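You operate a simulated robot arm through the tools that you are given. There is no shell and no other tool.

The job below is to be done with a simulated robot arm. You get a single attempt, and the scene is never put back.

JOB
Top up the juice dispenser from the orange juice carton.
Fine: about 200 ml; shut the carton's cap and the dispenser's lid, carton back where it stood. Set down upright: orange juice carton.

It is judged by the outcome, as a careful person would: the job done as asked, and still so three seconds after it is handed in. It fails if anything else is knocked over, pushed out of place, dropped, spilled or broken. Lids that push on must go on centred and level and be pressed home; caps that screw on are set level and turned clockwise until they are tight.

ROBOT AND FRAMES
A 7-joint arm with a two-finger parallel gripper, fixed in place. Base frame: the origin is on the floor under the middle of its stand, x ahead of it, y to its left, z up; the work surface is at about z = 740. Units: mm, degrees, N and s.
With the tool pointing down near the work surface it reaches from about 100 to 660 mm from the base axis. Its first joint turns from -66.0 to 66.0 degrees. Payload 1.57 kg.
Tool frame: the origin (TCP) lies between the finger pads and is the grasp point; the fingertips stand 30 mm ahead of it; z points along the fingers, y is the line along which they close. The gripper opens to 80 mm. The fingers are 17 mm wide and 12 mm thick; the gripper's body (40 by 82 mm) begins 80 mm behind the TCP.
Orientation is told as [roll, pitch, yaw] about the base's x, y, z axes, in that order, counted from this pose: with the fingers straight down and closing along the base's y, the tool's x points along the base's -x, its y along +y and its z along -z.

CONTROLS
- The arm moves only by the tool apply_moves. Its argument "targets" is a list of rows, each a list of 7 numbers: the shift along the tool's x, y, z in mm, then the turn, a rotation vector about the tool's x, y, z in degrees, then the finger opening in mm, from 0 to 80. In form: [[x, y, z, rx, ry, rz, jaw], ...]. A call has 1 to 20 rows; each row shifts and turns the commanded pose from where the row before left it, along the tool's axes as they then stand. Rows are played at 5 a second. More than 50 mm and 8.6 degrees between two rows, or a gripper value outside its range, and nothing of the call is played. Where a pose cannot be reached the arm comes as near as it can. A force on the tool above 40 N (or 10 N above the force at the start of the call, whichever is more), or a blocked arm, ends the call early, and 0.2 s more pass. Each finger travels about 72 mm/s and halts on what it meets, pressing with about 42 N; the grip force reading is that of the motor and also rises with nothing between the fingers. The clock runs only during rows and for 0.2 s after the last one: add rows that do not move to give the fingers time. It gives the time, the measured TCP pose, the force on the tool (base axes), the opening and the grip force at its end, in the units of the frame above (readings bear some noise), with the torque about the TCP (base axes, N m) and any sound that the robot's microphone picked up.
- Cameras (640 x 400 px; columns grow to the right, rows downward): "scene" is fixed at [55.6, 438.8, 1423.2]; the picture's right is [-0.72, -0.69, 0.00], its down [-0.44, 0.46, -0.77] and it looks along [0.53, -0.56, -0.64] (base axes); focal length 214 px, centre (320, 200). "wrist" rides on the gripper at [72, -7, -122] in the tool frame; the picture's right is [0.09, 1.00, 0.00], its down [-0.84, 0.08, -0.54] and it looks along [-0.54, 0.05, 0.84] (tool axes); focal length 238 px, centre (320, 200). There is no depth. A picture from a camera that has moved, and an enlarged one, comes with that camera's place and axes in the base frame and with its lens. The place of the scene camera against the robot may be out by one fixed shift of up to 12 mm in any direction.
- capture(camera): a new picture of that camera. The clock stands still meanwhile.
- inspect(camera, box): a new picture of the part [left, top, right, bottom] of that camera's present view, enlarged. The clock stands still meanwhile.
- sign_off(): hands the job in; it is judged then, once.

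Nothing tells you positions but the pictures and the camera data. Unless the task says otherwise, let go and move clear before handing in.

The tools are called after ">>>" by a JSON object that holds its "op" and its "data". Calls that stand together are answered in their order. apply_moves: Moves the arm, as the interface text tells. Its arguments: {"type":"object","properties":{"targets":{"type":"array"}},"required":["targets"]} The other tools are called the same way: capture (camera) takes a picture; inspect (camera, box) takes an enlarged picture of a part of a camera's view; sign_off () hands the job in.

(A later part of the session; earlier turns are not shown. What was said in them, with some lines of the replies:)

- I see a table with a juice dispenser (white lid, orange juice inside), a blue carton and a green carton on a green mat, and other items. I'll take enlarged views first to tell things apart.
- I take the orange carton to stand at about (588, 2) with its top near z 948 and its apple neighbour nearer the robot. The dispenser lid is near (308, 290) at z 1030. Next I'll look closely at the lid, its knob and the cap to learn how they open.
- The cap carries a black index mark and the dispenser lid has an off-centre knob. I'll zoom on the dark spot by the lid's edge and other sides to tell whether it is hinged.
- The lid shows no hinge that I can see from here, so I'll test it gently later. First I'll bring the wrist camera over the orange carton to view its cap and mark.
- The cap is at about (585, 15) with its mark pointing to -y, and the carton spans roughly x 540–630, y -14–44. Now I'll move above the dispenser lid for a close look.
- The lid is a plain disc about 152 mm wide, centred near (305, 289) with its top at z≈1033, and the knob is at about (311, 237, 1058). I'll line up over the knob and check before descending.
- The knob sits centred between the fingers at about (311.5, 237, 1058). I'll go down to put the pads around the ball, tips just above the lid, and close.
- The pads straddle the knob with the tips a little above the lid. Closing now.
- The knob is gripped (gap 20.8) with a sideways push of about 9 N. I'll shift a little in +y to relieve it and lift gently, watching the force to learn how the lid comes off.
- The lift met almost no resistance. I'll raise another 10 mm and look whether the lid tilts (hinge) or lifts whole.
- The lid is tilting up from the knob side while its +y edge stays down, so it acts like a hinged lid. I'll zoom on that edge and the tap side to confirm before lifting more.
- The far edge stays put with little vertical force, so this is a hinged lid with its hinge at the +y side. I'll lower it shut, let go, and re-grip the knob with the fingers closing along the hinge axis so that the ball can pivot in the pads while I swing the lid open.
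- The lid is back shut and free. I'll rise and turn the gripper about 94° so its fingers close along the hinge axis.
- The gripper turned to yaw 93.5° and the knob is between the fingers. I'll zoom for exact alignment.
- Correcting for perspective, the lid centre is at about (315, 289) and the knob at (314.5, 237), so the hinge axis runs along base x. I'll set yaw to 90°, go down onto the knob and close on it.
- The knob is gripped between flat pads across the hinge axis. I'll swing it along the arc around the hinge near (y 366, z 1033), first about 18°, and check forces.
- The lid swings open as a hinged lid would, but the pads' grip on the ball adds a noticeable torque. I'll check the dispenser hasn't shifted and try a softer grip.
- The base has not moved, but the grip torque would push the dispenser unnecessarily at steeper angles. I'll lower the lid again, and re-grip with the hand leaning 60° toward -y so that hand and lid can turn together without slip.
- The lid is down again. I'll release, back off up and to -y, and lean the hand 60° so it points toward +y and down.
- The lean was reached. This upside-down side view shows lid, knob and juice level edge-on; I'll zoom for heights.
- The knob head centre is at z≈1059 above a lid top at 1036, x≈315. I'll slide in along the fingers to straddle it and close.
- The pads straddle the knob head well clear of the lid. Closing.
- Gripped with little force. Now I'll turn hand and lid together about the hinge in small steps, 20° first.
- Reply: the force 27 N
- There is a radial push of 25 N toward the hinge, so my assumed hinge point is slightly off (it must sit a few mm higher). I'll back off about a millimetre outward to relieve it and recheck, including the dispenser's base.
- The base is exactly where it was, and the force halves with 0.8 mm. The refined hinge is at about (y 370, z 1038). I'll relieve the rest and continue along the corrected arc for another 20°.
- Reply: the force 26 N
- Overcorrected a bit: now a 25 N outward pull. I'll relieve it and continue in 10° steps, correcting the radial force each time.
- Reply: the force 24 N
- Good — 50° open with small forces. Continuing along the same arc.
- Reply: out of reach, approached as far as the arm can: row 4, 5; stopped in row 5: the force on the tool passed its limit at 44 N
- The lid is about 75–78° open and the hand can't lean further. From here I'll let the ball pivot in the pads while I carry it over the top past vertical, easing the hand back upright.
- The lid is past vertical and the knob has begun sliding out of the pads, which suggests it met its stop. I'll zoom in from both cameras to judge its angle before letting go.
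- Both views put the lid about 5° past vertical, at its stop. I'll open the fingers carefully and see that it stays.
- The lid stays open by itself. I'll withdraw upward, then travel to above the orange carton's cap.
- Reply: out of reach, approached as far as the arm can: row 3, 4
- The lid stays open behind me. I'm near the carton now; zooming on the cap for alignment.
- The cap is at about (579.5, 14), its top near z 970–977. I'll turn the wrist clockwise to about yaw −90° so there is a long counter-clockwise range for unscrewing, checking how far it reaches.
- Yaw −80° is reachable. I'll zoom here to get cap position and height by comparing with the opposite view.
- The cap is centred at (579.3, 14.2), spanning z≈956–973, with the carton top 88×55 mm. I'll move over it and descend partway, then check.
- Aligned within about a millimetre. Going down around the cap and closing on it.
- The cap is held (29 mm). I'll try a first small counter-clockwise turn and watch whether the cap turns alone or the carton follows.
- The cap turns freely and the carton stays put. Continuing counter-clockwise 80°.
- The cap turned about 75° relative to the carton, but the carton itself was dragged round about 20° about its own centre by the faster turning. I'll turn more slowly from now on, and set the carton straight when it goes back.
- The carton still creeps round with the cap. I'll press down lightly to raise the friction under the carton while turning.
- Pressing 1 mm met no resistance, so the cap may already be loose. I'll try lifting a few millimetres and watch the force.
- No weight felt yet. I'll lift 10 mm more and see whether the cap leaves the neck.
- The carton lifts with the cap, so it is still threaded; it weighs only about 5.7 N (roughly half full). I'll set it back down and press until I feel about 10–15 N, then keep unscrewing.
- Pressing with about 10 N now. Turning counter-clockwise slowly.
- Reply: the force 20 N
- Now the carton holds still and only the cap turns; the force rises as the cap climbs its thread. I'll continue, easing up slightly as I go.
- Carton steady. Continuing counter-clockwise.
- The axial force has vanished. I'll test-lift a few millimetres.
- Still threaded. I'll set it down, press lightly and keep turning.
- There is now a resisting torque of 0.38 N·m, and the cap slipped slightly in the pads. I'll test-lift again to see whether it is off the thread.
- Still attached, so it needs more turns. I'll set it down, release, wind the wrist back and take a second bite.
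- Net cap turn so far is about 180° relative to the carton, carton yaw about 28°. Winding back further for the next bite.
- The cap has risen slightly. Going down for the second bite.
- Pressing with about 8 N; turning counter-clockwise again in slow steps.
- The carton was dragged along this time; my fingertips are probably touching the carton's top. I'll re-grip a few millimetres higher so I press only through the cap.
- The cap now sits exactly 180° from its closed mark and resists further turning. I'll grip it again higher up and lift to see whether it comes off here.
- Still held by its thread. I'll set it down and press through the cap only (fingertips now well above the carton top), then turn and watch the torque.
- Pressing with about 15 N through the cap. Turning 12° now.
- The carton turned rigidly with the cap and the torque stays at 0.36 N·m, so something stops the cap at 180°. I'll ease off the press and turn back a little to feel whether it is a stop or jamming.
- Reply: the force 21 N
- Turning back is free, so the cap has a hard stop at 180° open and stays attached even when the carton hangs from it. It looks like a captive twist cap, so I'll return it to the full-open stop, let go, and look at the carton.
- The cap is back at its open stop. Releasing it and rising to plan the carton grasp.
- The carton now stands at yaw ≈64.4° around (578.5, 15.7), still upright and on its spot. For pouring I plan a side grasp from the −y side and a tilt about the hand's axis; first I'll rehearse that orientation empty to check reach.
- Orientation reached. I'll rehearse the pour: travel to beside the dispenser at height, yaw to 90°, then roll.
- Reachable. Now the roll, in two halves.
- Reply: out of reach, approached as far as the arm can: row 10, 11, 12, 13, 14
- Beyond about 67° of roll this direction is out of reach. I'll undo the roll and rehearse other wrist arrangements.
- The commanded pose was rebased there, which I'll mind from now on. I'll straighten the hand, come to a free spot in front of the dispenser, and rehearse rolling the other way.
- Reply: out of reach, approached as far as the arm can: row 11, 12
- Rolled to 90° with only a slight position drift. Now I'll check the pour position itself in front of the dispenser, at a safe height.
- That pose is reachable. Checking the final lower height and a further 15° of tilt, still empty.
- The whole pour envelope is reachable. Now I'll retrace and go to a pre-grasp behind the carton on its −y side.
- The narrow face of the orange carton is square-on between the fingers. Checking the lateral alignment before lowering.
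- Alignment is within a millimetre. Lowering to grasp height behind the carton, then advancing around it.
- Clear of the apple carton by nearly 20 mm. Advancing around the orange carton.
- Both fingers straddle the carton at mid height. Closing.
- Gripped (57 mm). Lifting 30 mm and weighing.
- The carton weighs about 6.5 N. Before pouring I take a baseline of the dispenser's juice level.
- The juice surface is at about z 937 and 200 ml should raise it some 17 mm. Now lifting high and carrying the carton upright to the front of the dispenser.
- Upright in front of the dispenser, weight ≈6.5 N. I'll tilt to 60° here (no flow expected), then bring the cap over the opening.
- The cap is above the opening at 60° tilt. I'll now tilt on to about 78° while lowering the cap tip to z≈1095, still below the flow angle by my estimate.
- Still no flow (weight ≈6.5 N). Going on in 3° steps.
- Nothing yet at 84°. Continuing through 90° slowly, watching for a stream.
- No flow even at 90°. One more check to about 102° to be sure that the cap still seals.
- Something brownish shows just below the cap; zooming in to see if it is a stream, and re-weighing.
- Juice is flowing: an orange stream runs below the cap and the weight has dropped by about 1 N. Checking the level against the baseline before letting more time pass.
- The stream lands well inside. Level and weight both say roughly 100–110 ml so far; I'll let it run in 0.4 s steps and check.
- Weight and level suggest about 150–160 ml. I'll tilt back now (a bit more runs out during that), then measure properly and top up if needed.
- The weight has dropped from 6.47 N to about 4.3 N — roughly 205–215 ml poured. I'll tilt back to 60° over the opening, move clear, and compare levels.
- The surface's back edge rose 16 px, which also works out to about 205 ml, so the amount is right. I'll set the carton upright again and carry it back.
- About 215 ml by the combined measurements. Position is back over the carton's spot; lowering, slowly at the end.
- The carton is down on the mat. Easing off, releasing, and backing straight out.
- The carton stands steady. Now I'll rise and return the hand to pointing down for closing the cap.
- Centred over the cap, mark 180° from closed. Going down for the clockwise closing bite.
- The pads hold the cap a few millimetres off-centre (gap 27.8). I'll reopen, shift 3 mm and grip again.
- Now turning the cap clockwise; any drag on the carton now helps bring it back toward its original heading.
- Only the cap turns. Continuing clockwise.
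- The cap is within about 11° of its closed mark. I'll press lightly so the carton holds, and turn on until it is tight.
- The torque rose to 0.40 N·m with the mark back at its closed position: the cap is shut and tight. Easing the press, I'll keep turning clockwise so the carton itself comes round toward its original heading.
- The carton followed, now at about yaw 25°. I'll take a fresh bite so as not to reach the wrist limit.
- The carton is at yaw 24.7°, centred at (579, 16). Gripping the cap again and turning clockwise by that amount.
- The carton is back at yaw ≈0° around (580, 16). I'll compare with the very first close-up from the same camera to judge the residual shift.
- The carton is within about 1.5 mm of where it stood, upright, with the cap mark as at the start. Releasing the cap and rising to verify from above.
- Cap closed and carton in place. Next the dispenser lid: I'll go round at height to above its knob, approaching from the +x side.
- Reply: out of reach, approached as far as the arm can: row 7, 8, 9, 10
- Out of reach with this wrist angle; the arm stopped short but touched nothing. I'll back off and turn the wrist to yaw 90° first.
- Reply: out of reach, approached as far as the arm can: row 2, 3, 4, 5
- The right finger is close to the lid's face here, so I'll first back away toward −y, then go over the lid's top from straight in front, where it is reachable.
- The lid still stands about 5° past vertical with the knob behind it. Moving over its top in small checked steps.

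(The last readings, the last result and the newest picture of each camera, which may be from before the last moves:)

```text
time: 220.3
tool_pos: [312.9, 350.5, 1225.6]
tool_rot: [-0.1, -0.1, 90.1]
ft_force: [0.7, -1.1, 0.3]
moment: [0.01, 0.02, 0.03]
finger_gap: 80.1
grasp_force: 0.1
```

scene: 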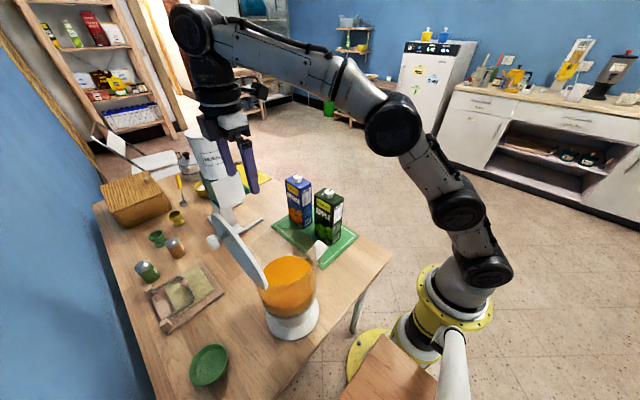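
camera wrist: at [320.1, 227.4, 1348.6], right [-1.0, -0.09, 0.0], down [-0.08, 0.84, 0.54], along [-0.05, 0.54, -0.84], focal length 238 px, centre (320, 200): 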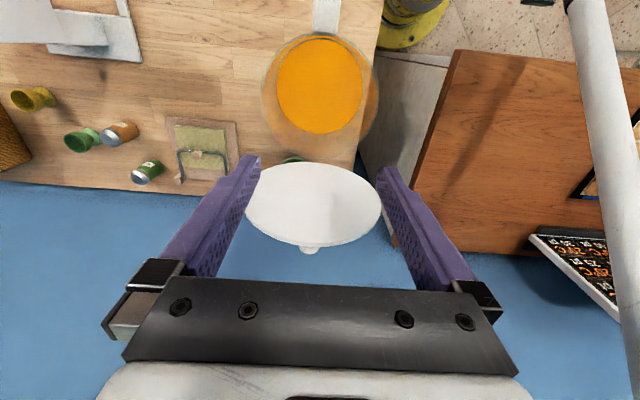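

>>> {"op": "apply_moves", "data": {"targets": [[-15, 0, 0, 0, 0, 0, 80], [-15, 0, 0, 0, 0, 0, 80]]}}

>>> {"op": "inspect", "data": {"camera": "scene", "box": [180, 100, 340, 300]}}

>>> {"op": "capture", "data": {"camera": "wrist"}}

```text
time: 220.9
tool_pos: [312.5, 380.0, 1227.2]
tool_rot: [-0.1, 0.0, 90.0]
ft_force: [-0.3, -0.8, -0.3]
moment: [-0.02, 0.04, 0.01]
finger_gap: 80.1
grasp_force: 0.2
```

```text
2.00 times, centred on (260, 200) of scene
camera zoom: at [55.5, 438.8, 1423.2], right [-0.72, -0.69, 0.0], down [-0.44, 0.46, -0.77], along [0.53, -0.56, -0.64], focal length 429 px, centre (440, 200)
```

zoom: 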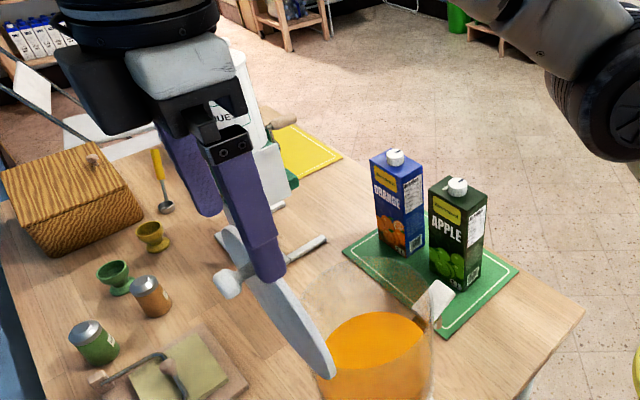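

```text
taken
camera wrist: at [319.2, 307.7, 1349.6], right [-1.0, -0.09, 0.0], down [-0.08, 0.84, 0.54], along [-0.05, 0.54, -0.84], focal length 238 px, centre (320, 200)
```

wrist: 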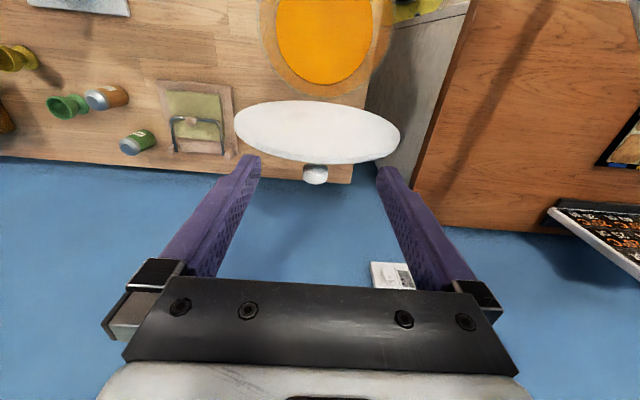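

Clear of the lid. The knob is at about (316, 400, 1165); stepping over it, then down to straddle it.

>>> {"op": "apply_moves", "data": {"targets": [[-11, -1.7, 0, 0, 0, 0, 80], [-10, -1.8, 0, 0, 0, 0, 80]]}}

>>> {"op": "inspect", "data": {"camera": "wrist", "box": [240, 80, 400, 210]}}

```text
time: 221.5
tool_pos: [311.8, 396.9, 1219.5]
tool_rot: [0.0, 0.0, 90.0]
ft_force: [1.1, -0.1, 0.1]
moment: [0.05, -0.01, -0.02]
finger_gap: 79.9
grasp_force: 0.1
out of reach, approached as far as the arm can: row 1, 2
```

```text
3.08 times, centred on (320, 145) of wrist
camera zoom: at [318.8, 323.5, 1342.8], right [-1.0, -0.09, 0.0], down [-0.08, 0.84, 0.54], along [-0.05, 0.54, -0.84], focal length 733 px, centre (320, 369)
```

zoom: 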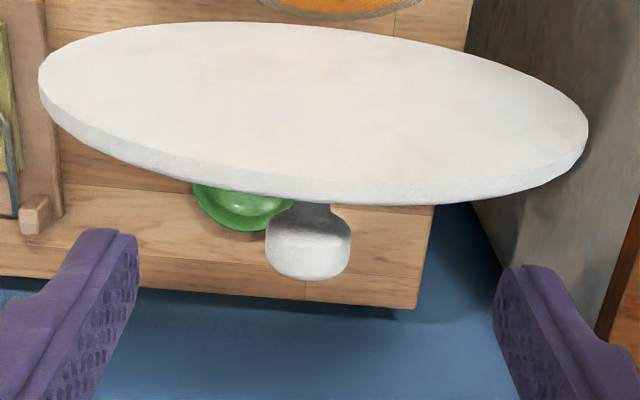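

>>> {"op": "apply_moves", "data": {"targets": [[0, -1.7, 12, 0, 0, 0, 80], [-1.8, -1.8, 12, 0, 0, 0, 80], [-1.8, 0, 13, 0, 0, 0, 80], [0, 0, 0, 0, 0, 0, 80]]}}

>>> {"op": "inspect", "data": {"camera": "wrist", "box": [240, 80, 400, 210]}}

>>> {"op": "inspect", "data": {"camera": "scene", "box": [200, 180, 330, 310]}}

```text
time: 222.5
tool_pos: [315.0, 398.6, 1184.1]
tool_rot: [0.0, 0.0, 90.0]
ft_force: [0.4, 0.6, 0.0]
moment: [-0.01, 0.01, 0.02]
finger_gap: 80.2
grasp_force: 0.1
```

```text
3.08 times, centred on (320, 145) of wrist
camera zoom: at [321.9, 326.2, 1305.5], right [-1.0, -0.09, 0.0], down [-0.08, 0.84, 0.54], along [-0.05, 0.54, -0.84], focal length 733 px, centre (320, 369)
```

zoom: 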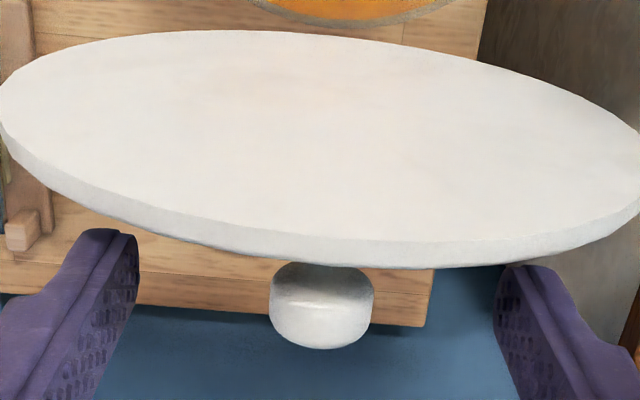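

```text
3.08 times, centred on (265, 245) of scene
camera zoom: at [55.6, 438.8, 1423.2], right [-0.72, -0.69, 0.0], down [-0.44, 0.46, -0.77], along [0.53, -0.56, -0.64], focal length 660 px, centre (489, 62)
```

zoom: 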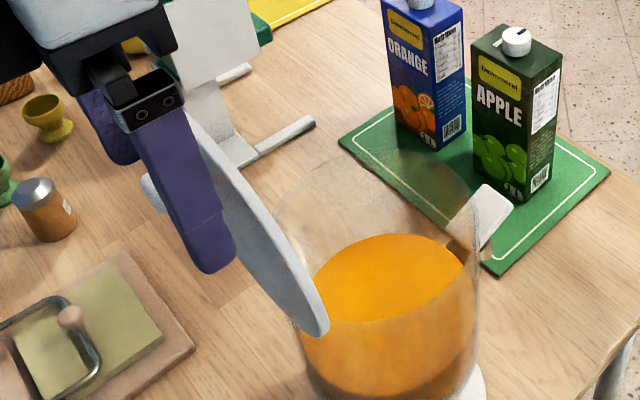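

The pads straddle the knob (2 mm off along its axis). Small shift and close.

>>> {"op": "apply_moves", "data": {"targets": [[-2, 0, 1, 0, 0, 0, 80], [0, 0, 0, 0, 0, 0, 50], [0, 0, 0, 0, 0, 0, 28], [0, 0, 0, 0, 0, 0, 14], [0, 0, 0, 0, 0, 0, 8], [0, 0, 0, 0, 0, 0, 8]]}}

>>> {"op": "capture", "data": {"camera": "wrist"}}

```text
time: 223.9
tool_pos: [315.3, 401.4, 1182.9]
tool_rot: [0.0, 0.0, 90.1]
ft_force: [-6.1, 0.2, -1.4]
moment: [0.0, 0.11, 0.0]
finger_gap: 20.8
grasp_force: 34.2
```

```text
taken
camera wrist: at [321.9, 328.6, 1305.1], right [-1.0, -0.09, 0.0], down [-0.08, 0.84, 0.54], along [-0.05, 0.54, -0.84], focal length 238 px, centre (320, 200)
```

wrist: 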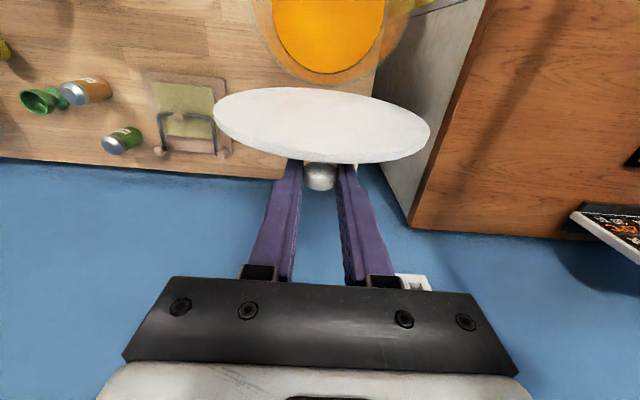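

The knob is gripped. I'll bring the lid back over the top gently along the hinge arc, checking forces.

>>> {"op": "apply_moves", "data": {"targets": [[0, 0.3, 0, 0, 0, 0, 8], [6.82, 0, -1.51, 0, 0, 0, 8], [6.88, 0, -1.15, 0, 0, 0, 8], [6.94, 0, -0.8, 0, 0, 0, 8], [6.97, 0, -0.4, 0, 0, 0, 8], [0, 0, 0, 0, 0, 0, 8]]}}

>>> {"op": "inspect", "data": {"camera": "scene", "box": [200, 160, 340, 350]}}

```text
time: 225.3
tool_pos: [315.2, 373.2, 1186.7]
tool_rot: [0.0, -0.1, 90.0]
ft_force: [-1.2, 6.6, -5.0]
moment: [1.12, -0.01, -0.01]
finger_gap: 21.0
grasp_force: 34.0
```

```text
2.11 times, centred on (270, 255) of scene
camera zoom: at [55.6, 439.1, 1423.1], right [-0.72, -0.69, 0.0], down [-0.44, 0.46, -0.77], along [0.53, -0.56, -0.64], focal length 452 px, centre (425, 84)
```

zoom: 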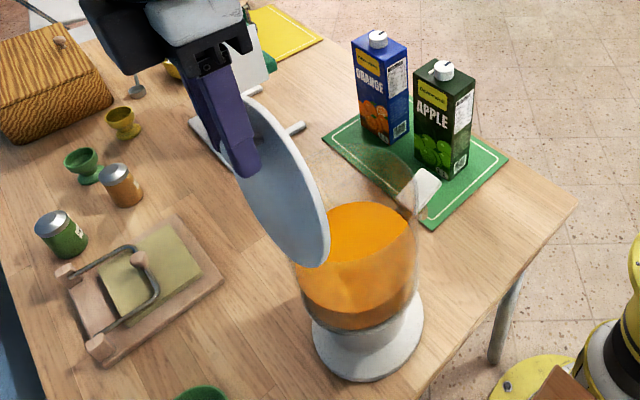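

>>> {"op": "apply_moves", "data": {"targets": [[6.99, 0, 0.2, 0, 0, 0, 8], [6.98, 0, 0.29, 0, 0, 0, 8], [6.95, 0, 0.68, 0, 0, 0, 8], [6.9, 0, 1.03, 0, 0, 0, 8], [0, 0, 0, 0, 0, 0, 8]]}}

```text
time: 226.5
tool_pos: [314.7, 346.1, 1186.4]
tool_rot: [-0.1, -0.2, 90.1]
ft_force: [0.6, 6.5, 3.7]
moment: [1.11, 0.0, 0.01]
finger_gap: 21.0
grasp_force: 34.1
```

>>> {"op": "apply_moves", "data": {"targets": [[6.48, 0, 1.14, 0, -2.5, 0, 8], [6.48, 0, 1.14, 0, -2.5, 0, 8], [6.48, 0, 1.14, 0, -2.5, 0, 8], [6.48, 0, 1.14, 0, -2.5, 0, 8], [0, 0, 0, 0, 0, 0, 8]]}}

```text
time: 227.7
tool_pos: [314.9, 319.4, 1180.7]
tool_rot: [-0.1, -10.1, 89.9]
ft_force: [-9.6, 0.7, 9.6]
moment: [0.62, 0.2, 0.06]
finger_gap: 21.0
grasp_force: 34.5
```

>>> {"op": "apply_moves", "data": {"targets": [[0.1, 0.4, -0.5, 0, 0, 0, 8], [6.48, 0, 1.05, 0, -2.5, 0, 8], [6.48, 0, 1.05, 0, -2.5, 0, 8], [6.48, 0, 1.05, 0, -2.5, 0, 8], [6.48, 0, 1.05, 0, -2.5, 0, 8], [0, 0, 0, 0, 0, 0, 8]]}}

>>> {"op": "inspect", "data": {"camera": "scene", "box": [200, 160, 340, 350]}}

```text
time: 229.1
tool_pos: [315.6, 295.3, 1169.0]
tool_rot: [0.1, -20.0, 90.0]
ft_force: [-6.2, 2.5, 2.2]
moment: [0.42, 0.12, 0.09]
finger_gap: 21.1
grasp_force: 34.2
```

```text
2.11 times, centred on (270, 255) of scene
camera zoom: at [55.3, 438.8, 1423.2], right [-0.72, -0.69, 0.0], down [-0.44, 0.46, -0.77], along [0.53, -0.56, -0.64], focal length 452 px, centre (425, 84)
```

zoom: 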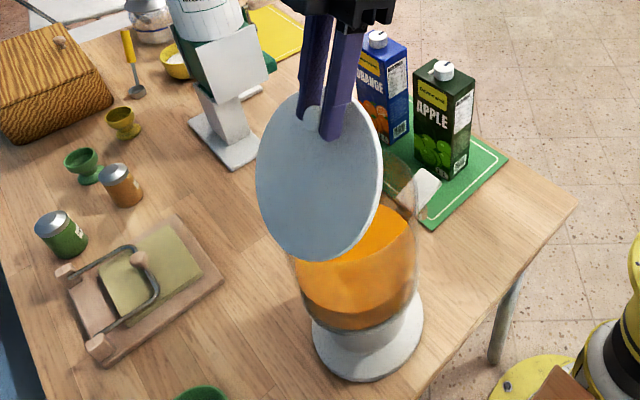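

>>> {"op": "apply_moves", "data": {"targets": [[6.46, 0.2, 1.1, 0, -2.5, 0, 8], [6.46, 0, 1.1, 0, -2.5, 0, 8], [6.46, 0, 1.1, 0, -2.5, 0, 8], [6.46, 0, 1.1, 0, -2.5, 0, 8], [0, 0, 0, 0, 0, 0, 8]]}}

```text
time: 230.3
tool_pos: [315.2, 272.2, 1154.2]
tool_rot: [0.1, -30.0, 89.9]
ft_force: [0.3, 8.8, -8.7]
moment: [0.2, -0.01, -0.01]
finger_gap: 20.8
grasp_force: 34.3
```

>>> {"op": "apply_moves", "data": {"targets": [[-0.1, 0, 0.6, 0, 0, 0, 8], [6.46, 0, 1.15, 0, -2.5, 0, 8], [6.46, 0, 1.15, 0, -2.5, 0, 8], [6.46, 0, 1.15, 0, -2.5, 0, 8], [6.46, 0, 1.15, 0, -2.5, 0, 8], [0, 0, 0, 0, 0, 0, 8]]}}

```text
time: 231.7
tool_pos: [315.4, 254.5, 1135.8]
tool_rot: [0.0, -40.1, 90.0]
ft_force: [10.8, 4.6, -9.5]
moment: [-0.56, -0.15, -0.13]
finger_gap: 21.2
grasp_force: 34.1
```

>>> {"op": "apply_moves", "data": {"targets": [[-0.1, -0.3, 0.5, 0, 0, 0, 8], [6.44, 0, 1.2, 0, -2.6, 0, 8], [6.44, 0, 1.2, 0, -2.6, 0, 8], [6.44, 0, 1.2, 0, -2.6, 0, 8], [6.44, 0, 1.2, 0, -2.6, 0, 8], [0, 0, 0, 0, 0, 0, 8]]}}

>>> {"op": "inspect", "data": {"camera": "scene", "box": [200, 160, 340, 350]}}

```text
time: 233.1
tool_pos: [315.1, 238.9, 1116.3]
tool_rot: [-0.2, -50.5, 90.2]
ft_force: [1.9, -16.1, 2.7]
moment: [-0.89, -0.06, 0.0]
finger_gap: 21.0
grasp_force: 34.3
```

```text
2.11 times, centred on (270, 255) of scene
camera zoom: at [55.6, 438.3, 1423.4], right [-0.72, -0.69, 0.0], down [-0.44, 0.46, -0.77], along [0.53, -0.56, -0.64], focal length 452 px, centre (425, 84)
```

zoom: 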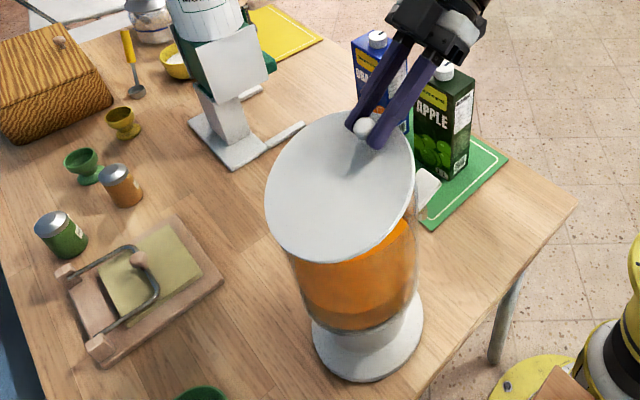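

>>> {"op": "apply_moves", "data": {"targets": [[0.16, 0, -0.95, 0, 0, 0, 8], [6.44, 0, 1.1, 0, -2.4, 0, 8], [6.44, 0, 1.1, 0, -2.4, 0, 8], [6.44, 0, 1.1, 0, -2.4, 0, 8], [6.44, 0, 1.1, 0, -2.4, 0, 8], [0, 0, 0, 0, 0, 0, 8]]}}

>>> {"op": "inspect", "data": {"camera": "scene", "box": [230, 200, 350, 310]}}

```text
time: 234.5
tool_pos: [315.1, 227.9, 1093.3]
tool_rot: [-0.1, -60.2, 90.1]
ft_force: [7.9, 3.3, 0.7]
moment: [0.44, -0.09, -0.12]
finger_gap: 20.9
grasp_force: 34.5
```

```text
3.64 times, centred on (290, 255) of scene
camera zoom: at [55.8, 439.0, 1423.2], right [-0.72, -0.69, 0.0], down [-0.44, 0.46, -0.77], along [0.53, -0.56, -0.64], focal length 780 px, centre (429, 0)
```

zoom: 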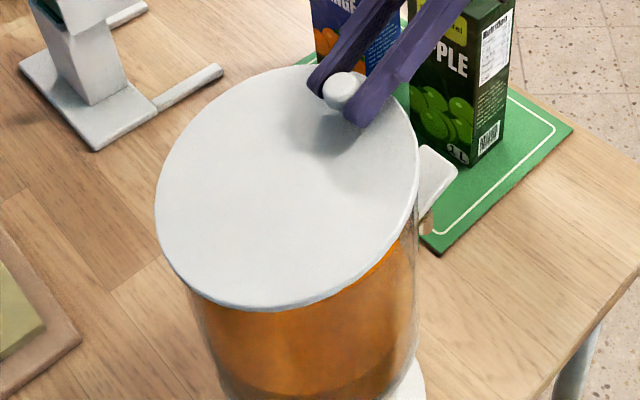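

>>> {"op": "apply_moves", "data": {"targets": [[6.44, -0.2, 1.1, 0, -2.4, 0, 8], [6.44, 0, 1.1, 0, -2.4, 0, 8], [6.44, 0, 1.1, 0, -2.4, 0, 8], [0, 0, 0, 0, 0, 0, 8]]}}

>>> {"op": "inspect", "data": {"camera": "scene", "box": [230, 200, 350, 310]}}

```text
time: 235.5
tool_pos: [314.4, 221.0, 1072.6]
tool_rot: [-0.1, -67.4, 90.2]
ft_force: [0.7, -2.9, 7.4]
moment: [1.06, -0.03, -0.01]
finger_gap: 21.0
grasp_force: 34.3
```

```text
3.64 times, centred on (290, 255) of scene
camera zoom: at [55.5, 438.7, 1423.3], right [-0.72, -0.69, 0.0], down [-0.44, 0.46, -0.77], along [0.53, -0.56, -0.64], focal length 780 px, centre (429, 0)
```

zoom: 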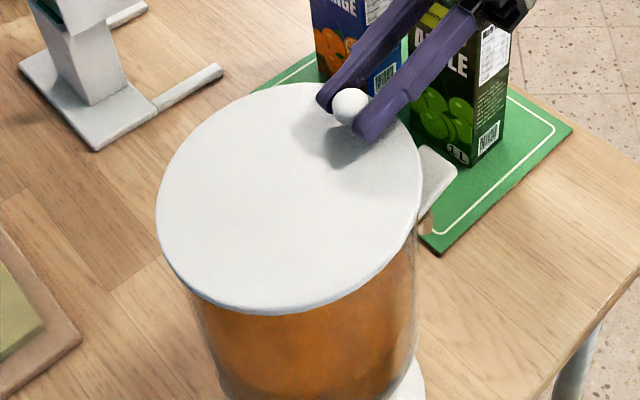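

>>> {"op": "apply_moves", "data": {"targets": [[3.2, 0, 0.5, 0, 0, 0, 8], [2.5, 0, 0.4, 0, 0, 0, 8], [0, 0, 0, 0, 0, 0, 8]]}}

>>> {"op": "inspect", "data": {"camera": "scene", "box": [230, 210, 340, 290]}}

```text
time: 236.3
tool_pos: [314.3, 221.0, 1068.3]
tool_rot: [-0.2, -67.2, 90.1]
ft_force: [8.2, -0.4, 7.4]
moment: [1.03, -0.03, -0.15]
finger_gap: 21.0
grasp_force: 34.6
```

```text
5.00 times, centred on (285, 250) of scene
camera zoom: at [55.7, 438.7, 1423.2], right [-0.72, -0.69, 0.0], down [-0.44, 0.46, -0.77], along [0.53, -0.56, -0.64], focal length 1072 px, centre (495, -50)
```

zoom: 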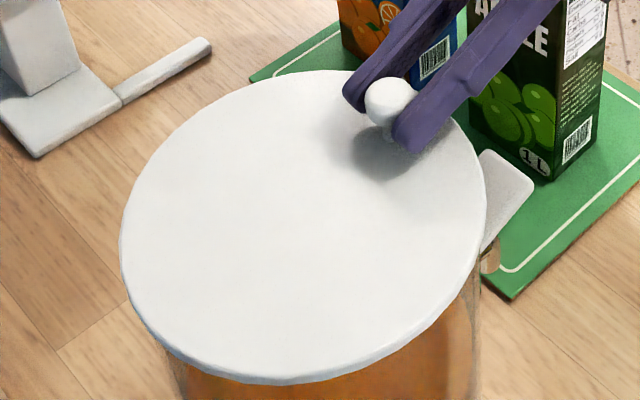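

About 2° still open. Lowering the last few millimetres.

>>> {"op": "apply_moves", "data": {"targets": [[2.2, -0.2, 0.4, 0, 0, 0, 8], [2.0, 0, 0.4, 0, 0, 0, 8], [0, 0, 0, 0, 0, 0, 8]]}}

>>> {"op": "inspect", "data": {"camera": "scene", "box": [230, 210, 340, 290]}}

```text
time: 237.1
tool_pos: [315.7, 219.2, 1063.4]
tool_rot: [0.0, -67.3, 90.1]
ft_force: [4.0, 8.2, 6.0]
moment: [1.1, -0.06, -0.05]
finger_gap: 20.8
grasp_force: 34.2
```

```text
5.00 times, centred on (285, 250) of scene
camera zoom: at [55.6, 439.0, 1423.1], right [-0.72, -0.69, 0.0], down [-0.44, 0.46, -0.77], along [0.53, -0.56, -0.64], focal length 1072 px, centre (495, -50)
```

zoom: 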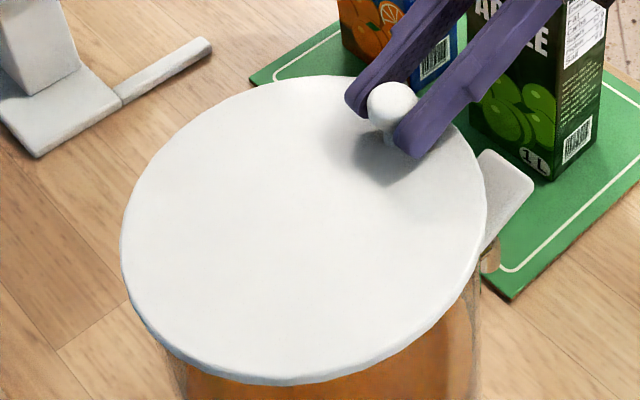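

>>> {"op": "apply_moves", "data": {"targets": [[1.0, 0, 0.1, 0, 0, 0, 8], [1.0, 0, 0.1, 0, 0, 0, 8], [0, 0, 0, 0, 0, 0, 8]]}}

>>> {"op": "inspect", "data": {"camera": "scene", "box": [230, 210, 340, 290]}}

```text
time: 237.9
tool_pos: [315.8, 219.1, 1061.8]
tool_rot: [-0.1, -67.3, 90.1]
ft_force: [-2.0, 5.7, 8.0]
moment: [0.83, 0.01, 0.01]
finger_gap: 20.6
grasp_force: 35.2
```

```text
5.00 times, centred on (285, 250) of scene
camera zoom: at [55.4, 438.9, 1423.2], right [-0.72, -0.69, 0.0], down [-0.44, 0.46, -0.77], along [0.53, -0.56, -0.64], focal length 1072 px, centre (495, -50)
```

zoom: 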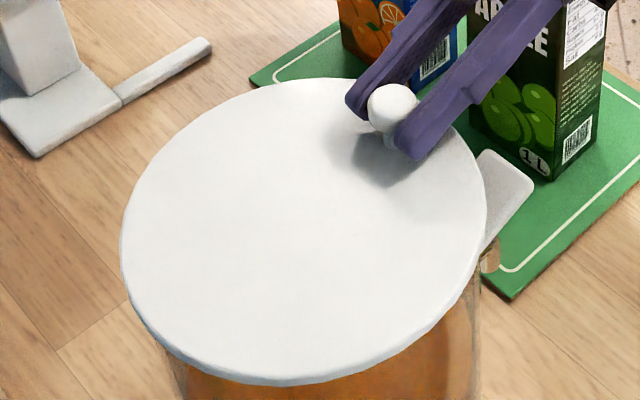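

The lid outline matches the closed reference. Releasing the knob and backing out along the fingers.

>>> {"op": "apply_moves", "data": {"targets": [[0, 0, 0, 0, 0, 0, 24], [0, 0, 0, 0, 0, 0, 45], [0, 0, 0, 0, 0, 0, 80], [0, 0, 0, 0, 0, 0, 80], [0, 0, -25, 0, 0, 0, 80], [0, 0, -30, 0, 0, 0, 80], [0, 0, -30, 0, 0, 0, 80], [0, 0, 0, 0, 0, 0, 80]]}}

>>> {"op": "inspect", "data": {"camera": "scene", "box": [230, 210, 340, 290]}}

>>> {"op": "capture", "data": {"camera": "wrist"}}

```text
time: 239.7
tool_pos: [315.1, 140.4, 1095.0]
tool_rot: [-0.1, -67.1, 90.1]
ft_force: [0.4, -0.2, 0.1]
moment: [-0.02, -0.01, 0.0]
finger_gap: 80.0
grasp_force: 0.1
```

```text
5.00 times, centred on (285, 250) of scene
camera zoom: at [55.6, 438.8, 1423.2], right [-0.72, -0.69, 0.0], down [-0.44, 0.46, -0.77], along [0.53, -0.56, -0.64], focal length 1072 px, centre (495, -50)
```

zoom: 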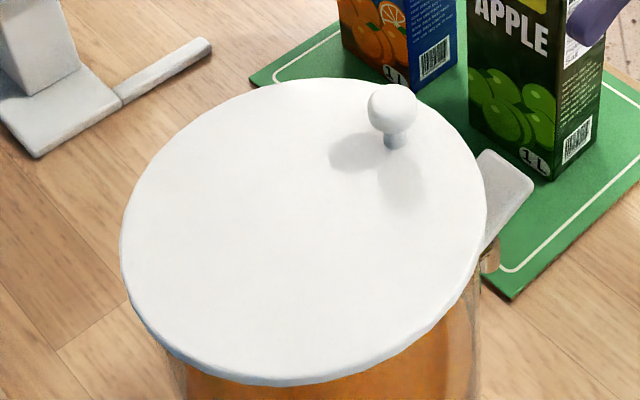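

```text
taken
camera wrist: at [322.1, -0.1, 1076.3], right [-1.0, -0.04, -0.09], down [-0.08, -0.18, 0.98], along [-0.05, 0.98, 0.17], focal length 238 px, centre (320, 200)
```

wrist: 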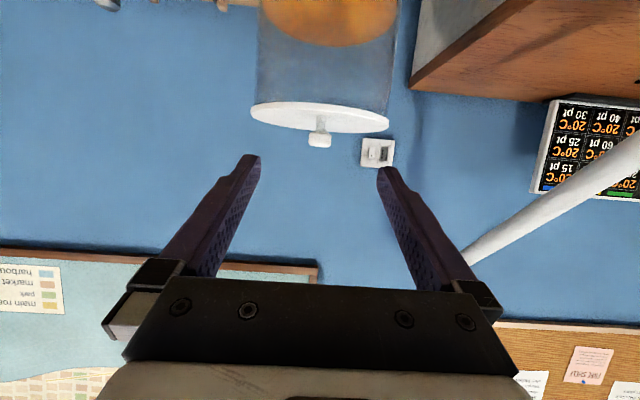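

The lid lies shut and level. I'll move the arm clear and inspect everything once more.

>>> {"op": "apply_moves", "data": {"targets": [[-28, 0, -28, 0, 0, 0, 80], [-28, 0, -28, 0, 0, 0, 80], [-28, 0, -28, 0, 0, 0, 80], [0, 0, 0, 0, 8, 0, 80], [0, 0, 0, 0, 8, 0, 80], [0, 0, 0, 0, 8, 0, 80], [0, 0, 0, 0, 8, 0, 80], [0, 0, 0, 0, 8, 0, 80], [0, 0, 0, 0, 8, 0, 80], [0, 0, 0, 0, 8, 0, 80], [0, 0, 0, 0, 8, 0, 80], [0, 0, 0, 0, 0, 0, 80]]}}

>>> {"op": "capture", "data": {"camera": "scene"}}

>>> {"op": "capture", "data": {"camera": "wrist"}}

>>> {"op": "inspect", "data": {"camera": "scene", "box": [230, 160, 390, 260]}}

>>> {"op": "inspect", "data": {"camera": "scene", "box": [220, 210, 380, 350]}}

>>> {"op": "inspect", "data": {"camera": "scene", "box": [80, 110, 280, 240]}}

```text
time: 242.3
tool_pos: [315.3, 95.7, 1203.9]
tool_rot: [-0.2, -3.2, 90.1]
ft_force: [0.5, -1.0, -0.8]
moment: [0.02, -0.02, 0.01]
finger_gap: 80.2
grasp_force: 0.1
```

```text
taken
```

scene: 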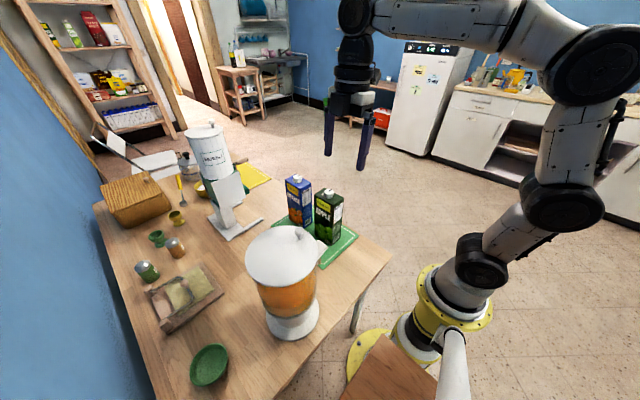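

```text
taken
camera wrist: at [321.9, 16.4, 1322.2], right [-1.0, -0.09, -0.01], down [-0.08, 0.81, 0.59], along [-0.05, 0.59, -0.81], focal length 238 px, centre (320, 200)
```

wrist: 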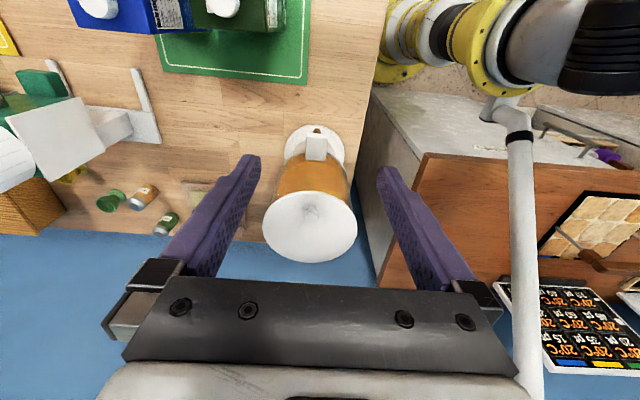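

```text
4.00 times, centred on (310, 210) of scene
camera zoom: at [55.5, 438.8, 1423.2], right [-0.72, -0.69, 0.0], down [-0.44, 0.46, -0.77], along [0.53, -0.56, -0.64], focal length 858 px, centre (360, 160)
```

zoom: 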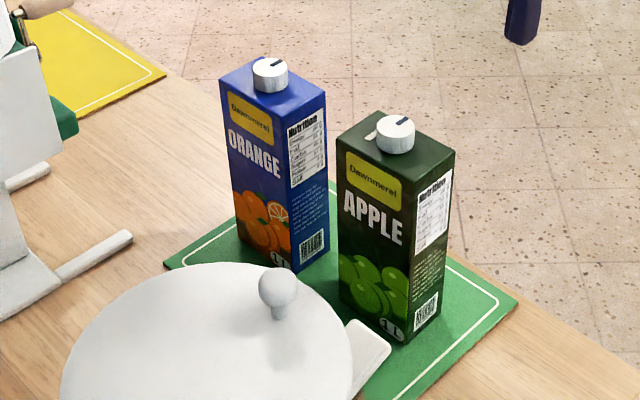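

```text
2.86 times, centred on (300, 280) of scene
camera zoom: at [55.5, 438.8, 1423.2], right [-0.72, -0.69, 0.0], down [-0.44, 0.46, -0.77], along [0.53, -0.56, -0.64], focal length 613 px, centre (377, -29)
```

zoom: 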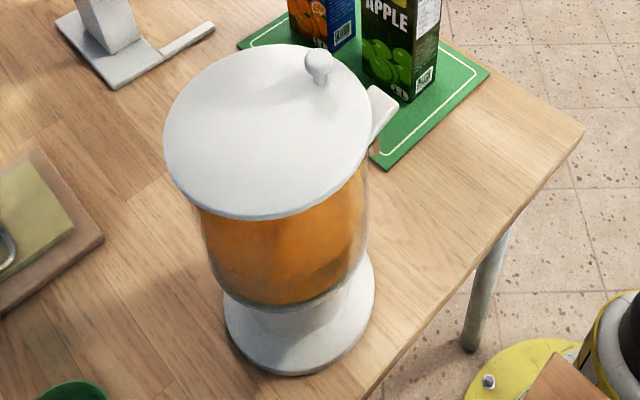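

```text
3.08 times, centred on (180, 175) of scene
camera zoom: at [55.5, 438.8, 1423.2], right [-0.72, -0.69, 0.0], down [-0.44, 0.46, -0.77], along [0.53, -0.56, -0.64], focal length 660 px, centre (751, 277)
```

zoom: 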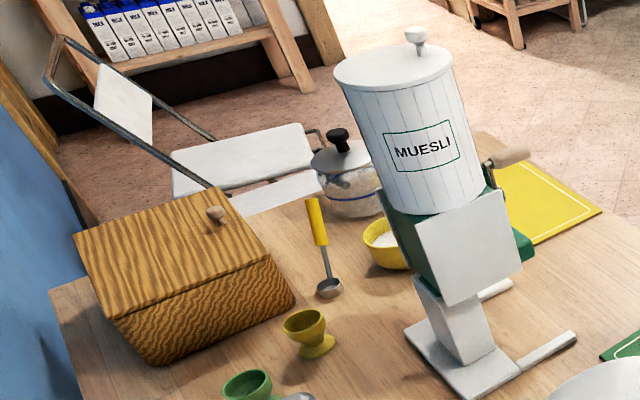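

The final views agree with the job as asked:
- **Juice:** about 205–215 ml went into the dispenser, by weight and by level, with no spill in sight.
- **Lid:** it is shut and level.
- **Carton:** it stands upright within about 1.5 mm of its original spot.
- **Cap:** it is turned tight to its closed mark.
- **Everything else:** nothing else has moved, and the arm is clear.

Handing in.

>>> {"op": "sign_off", "data": {}}

```text
The job is handed in.
```

I topped up the dispenser with about 205–215 ml from the orange juice carton and handed the job in. No verdict came back, so I don't know whether it passed.

- **Amount:** the carton got about 2.1–2.3 N lighter, and the juice surface rise works out to roughly 205 ml. The force readings are noisy, so treat this as accurate to about 20 ml.
- **Carton:** it stands upright, within about 1.5 mm of where it was. While I was loosening the cap it turned on the mat, so I turned it back to its original heading.
- **Cap:** it is shut with its mark in the starting position. I tightened it clockwise to a torque of about 0.4 N·m.
- **Cap type:** it did not lift off when loosened. It stopped at half a turn and juice flowed through it, so I poured with the cap still attached.
- **Dispenser:** the hinged lid is shut and level, and the base did not move.
- **Surroundings:** the final pictures show no spill and nothing else moved, and the arm is clear.
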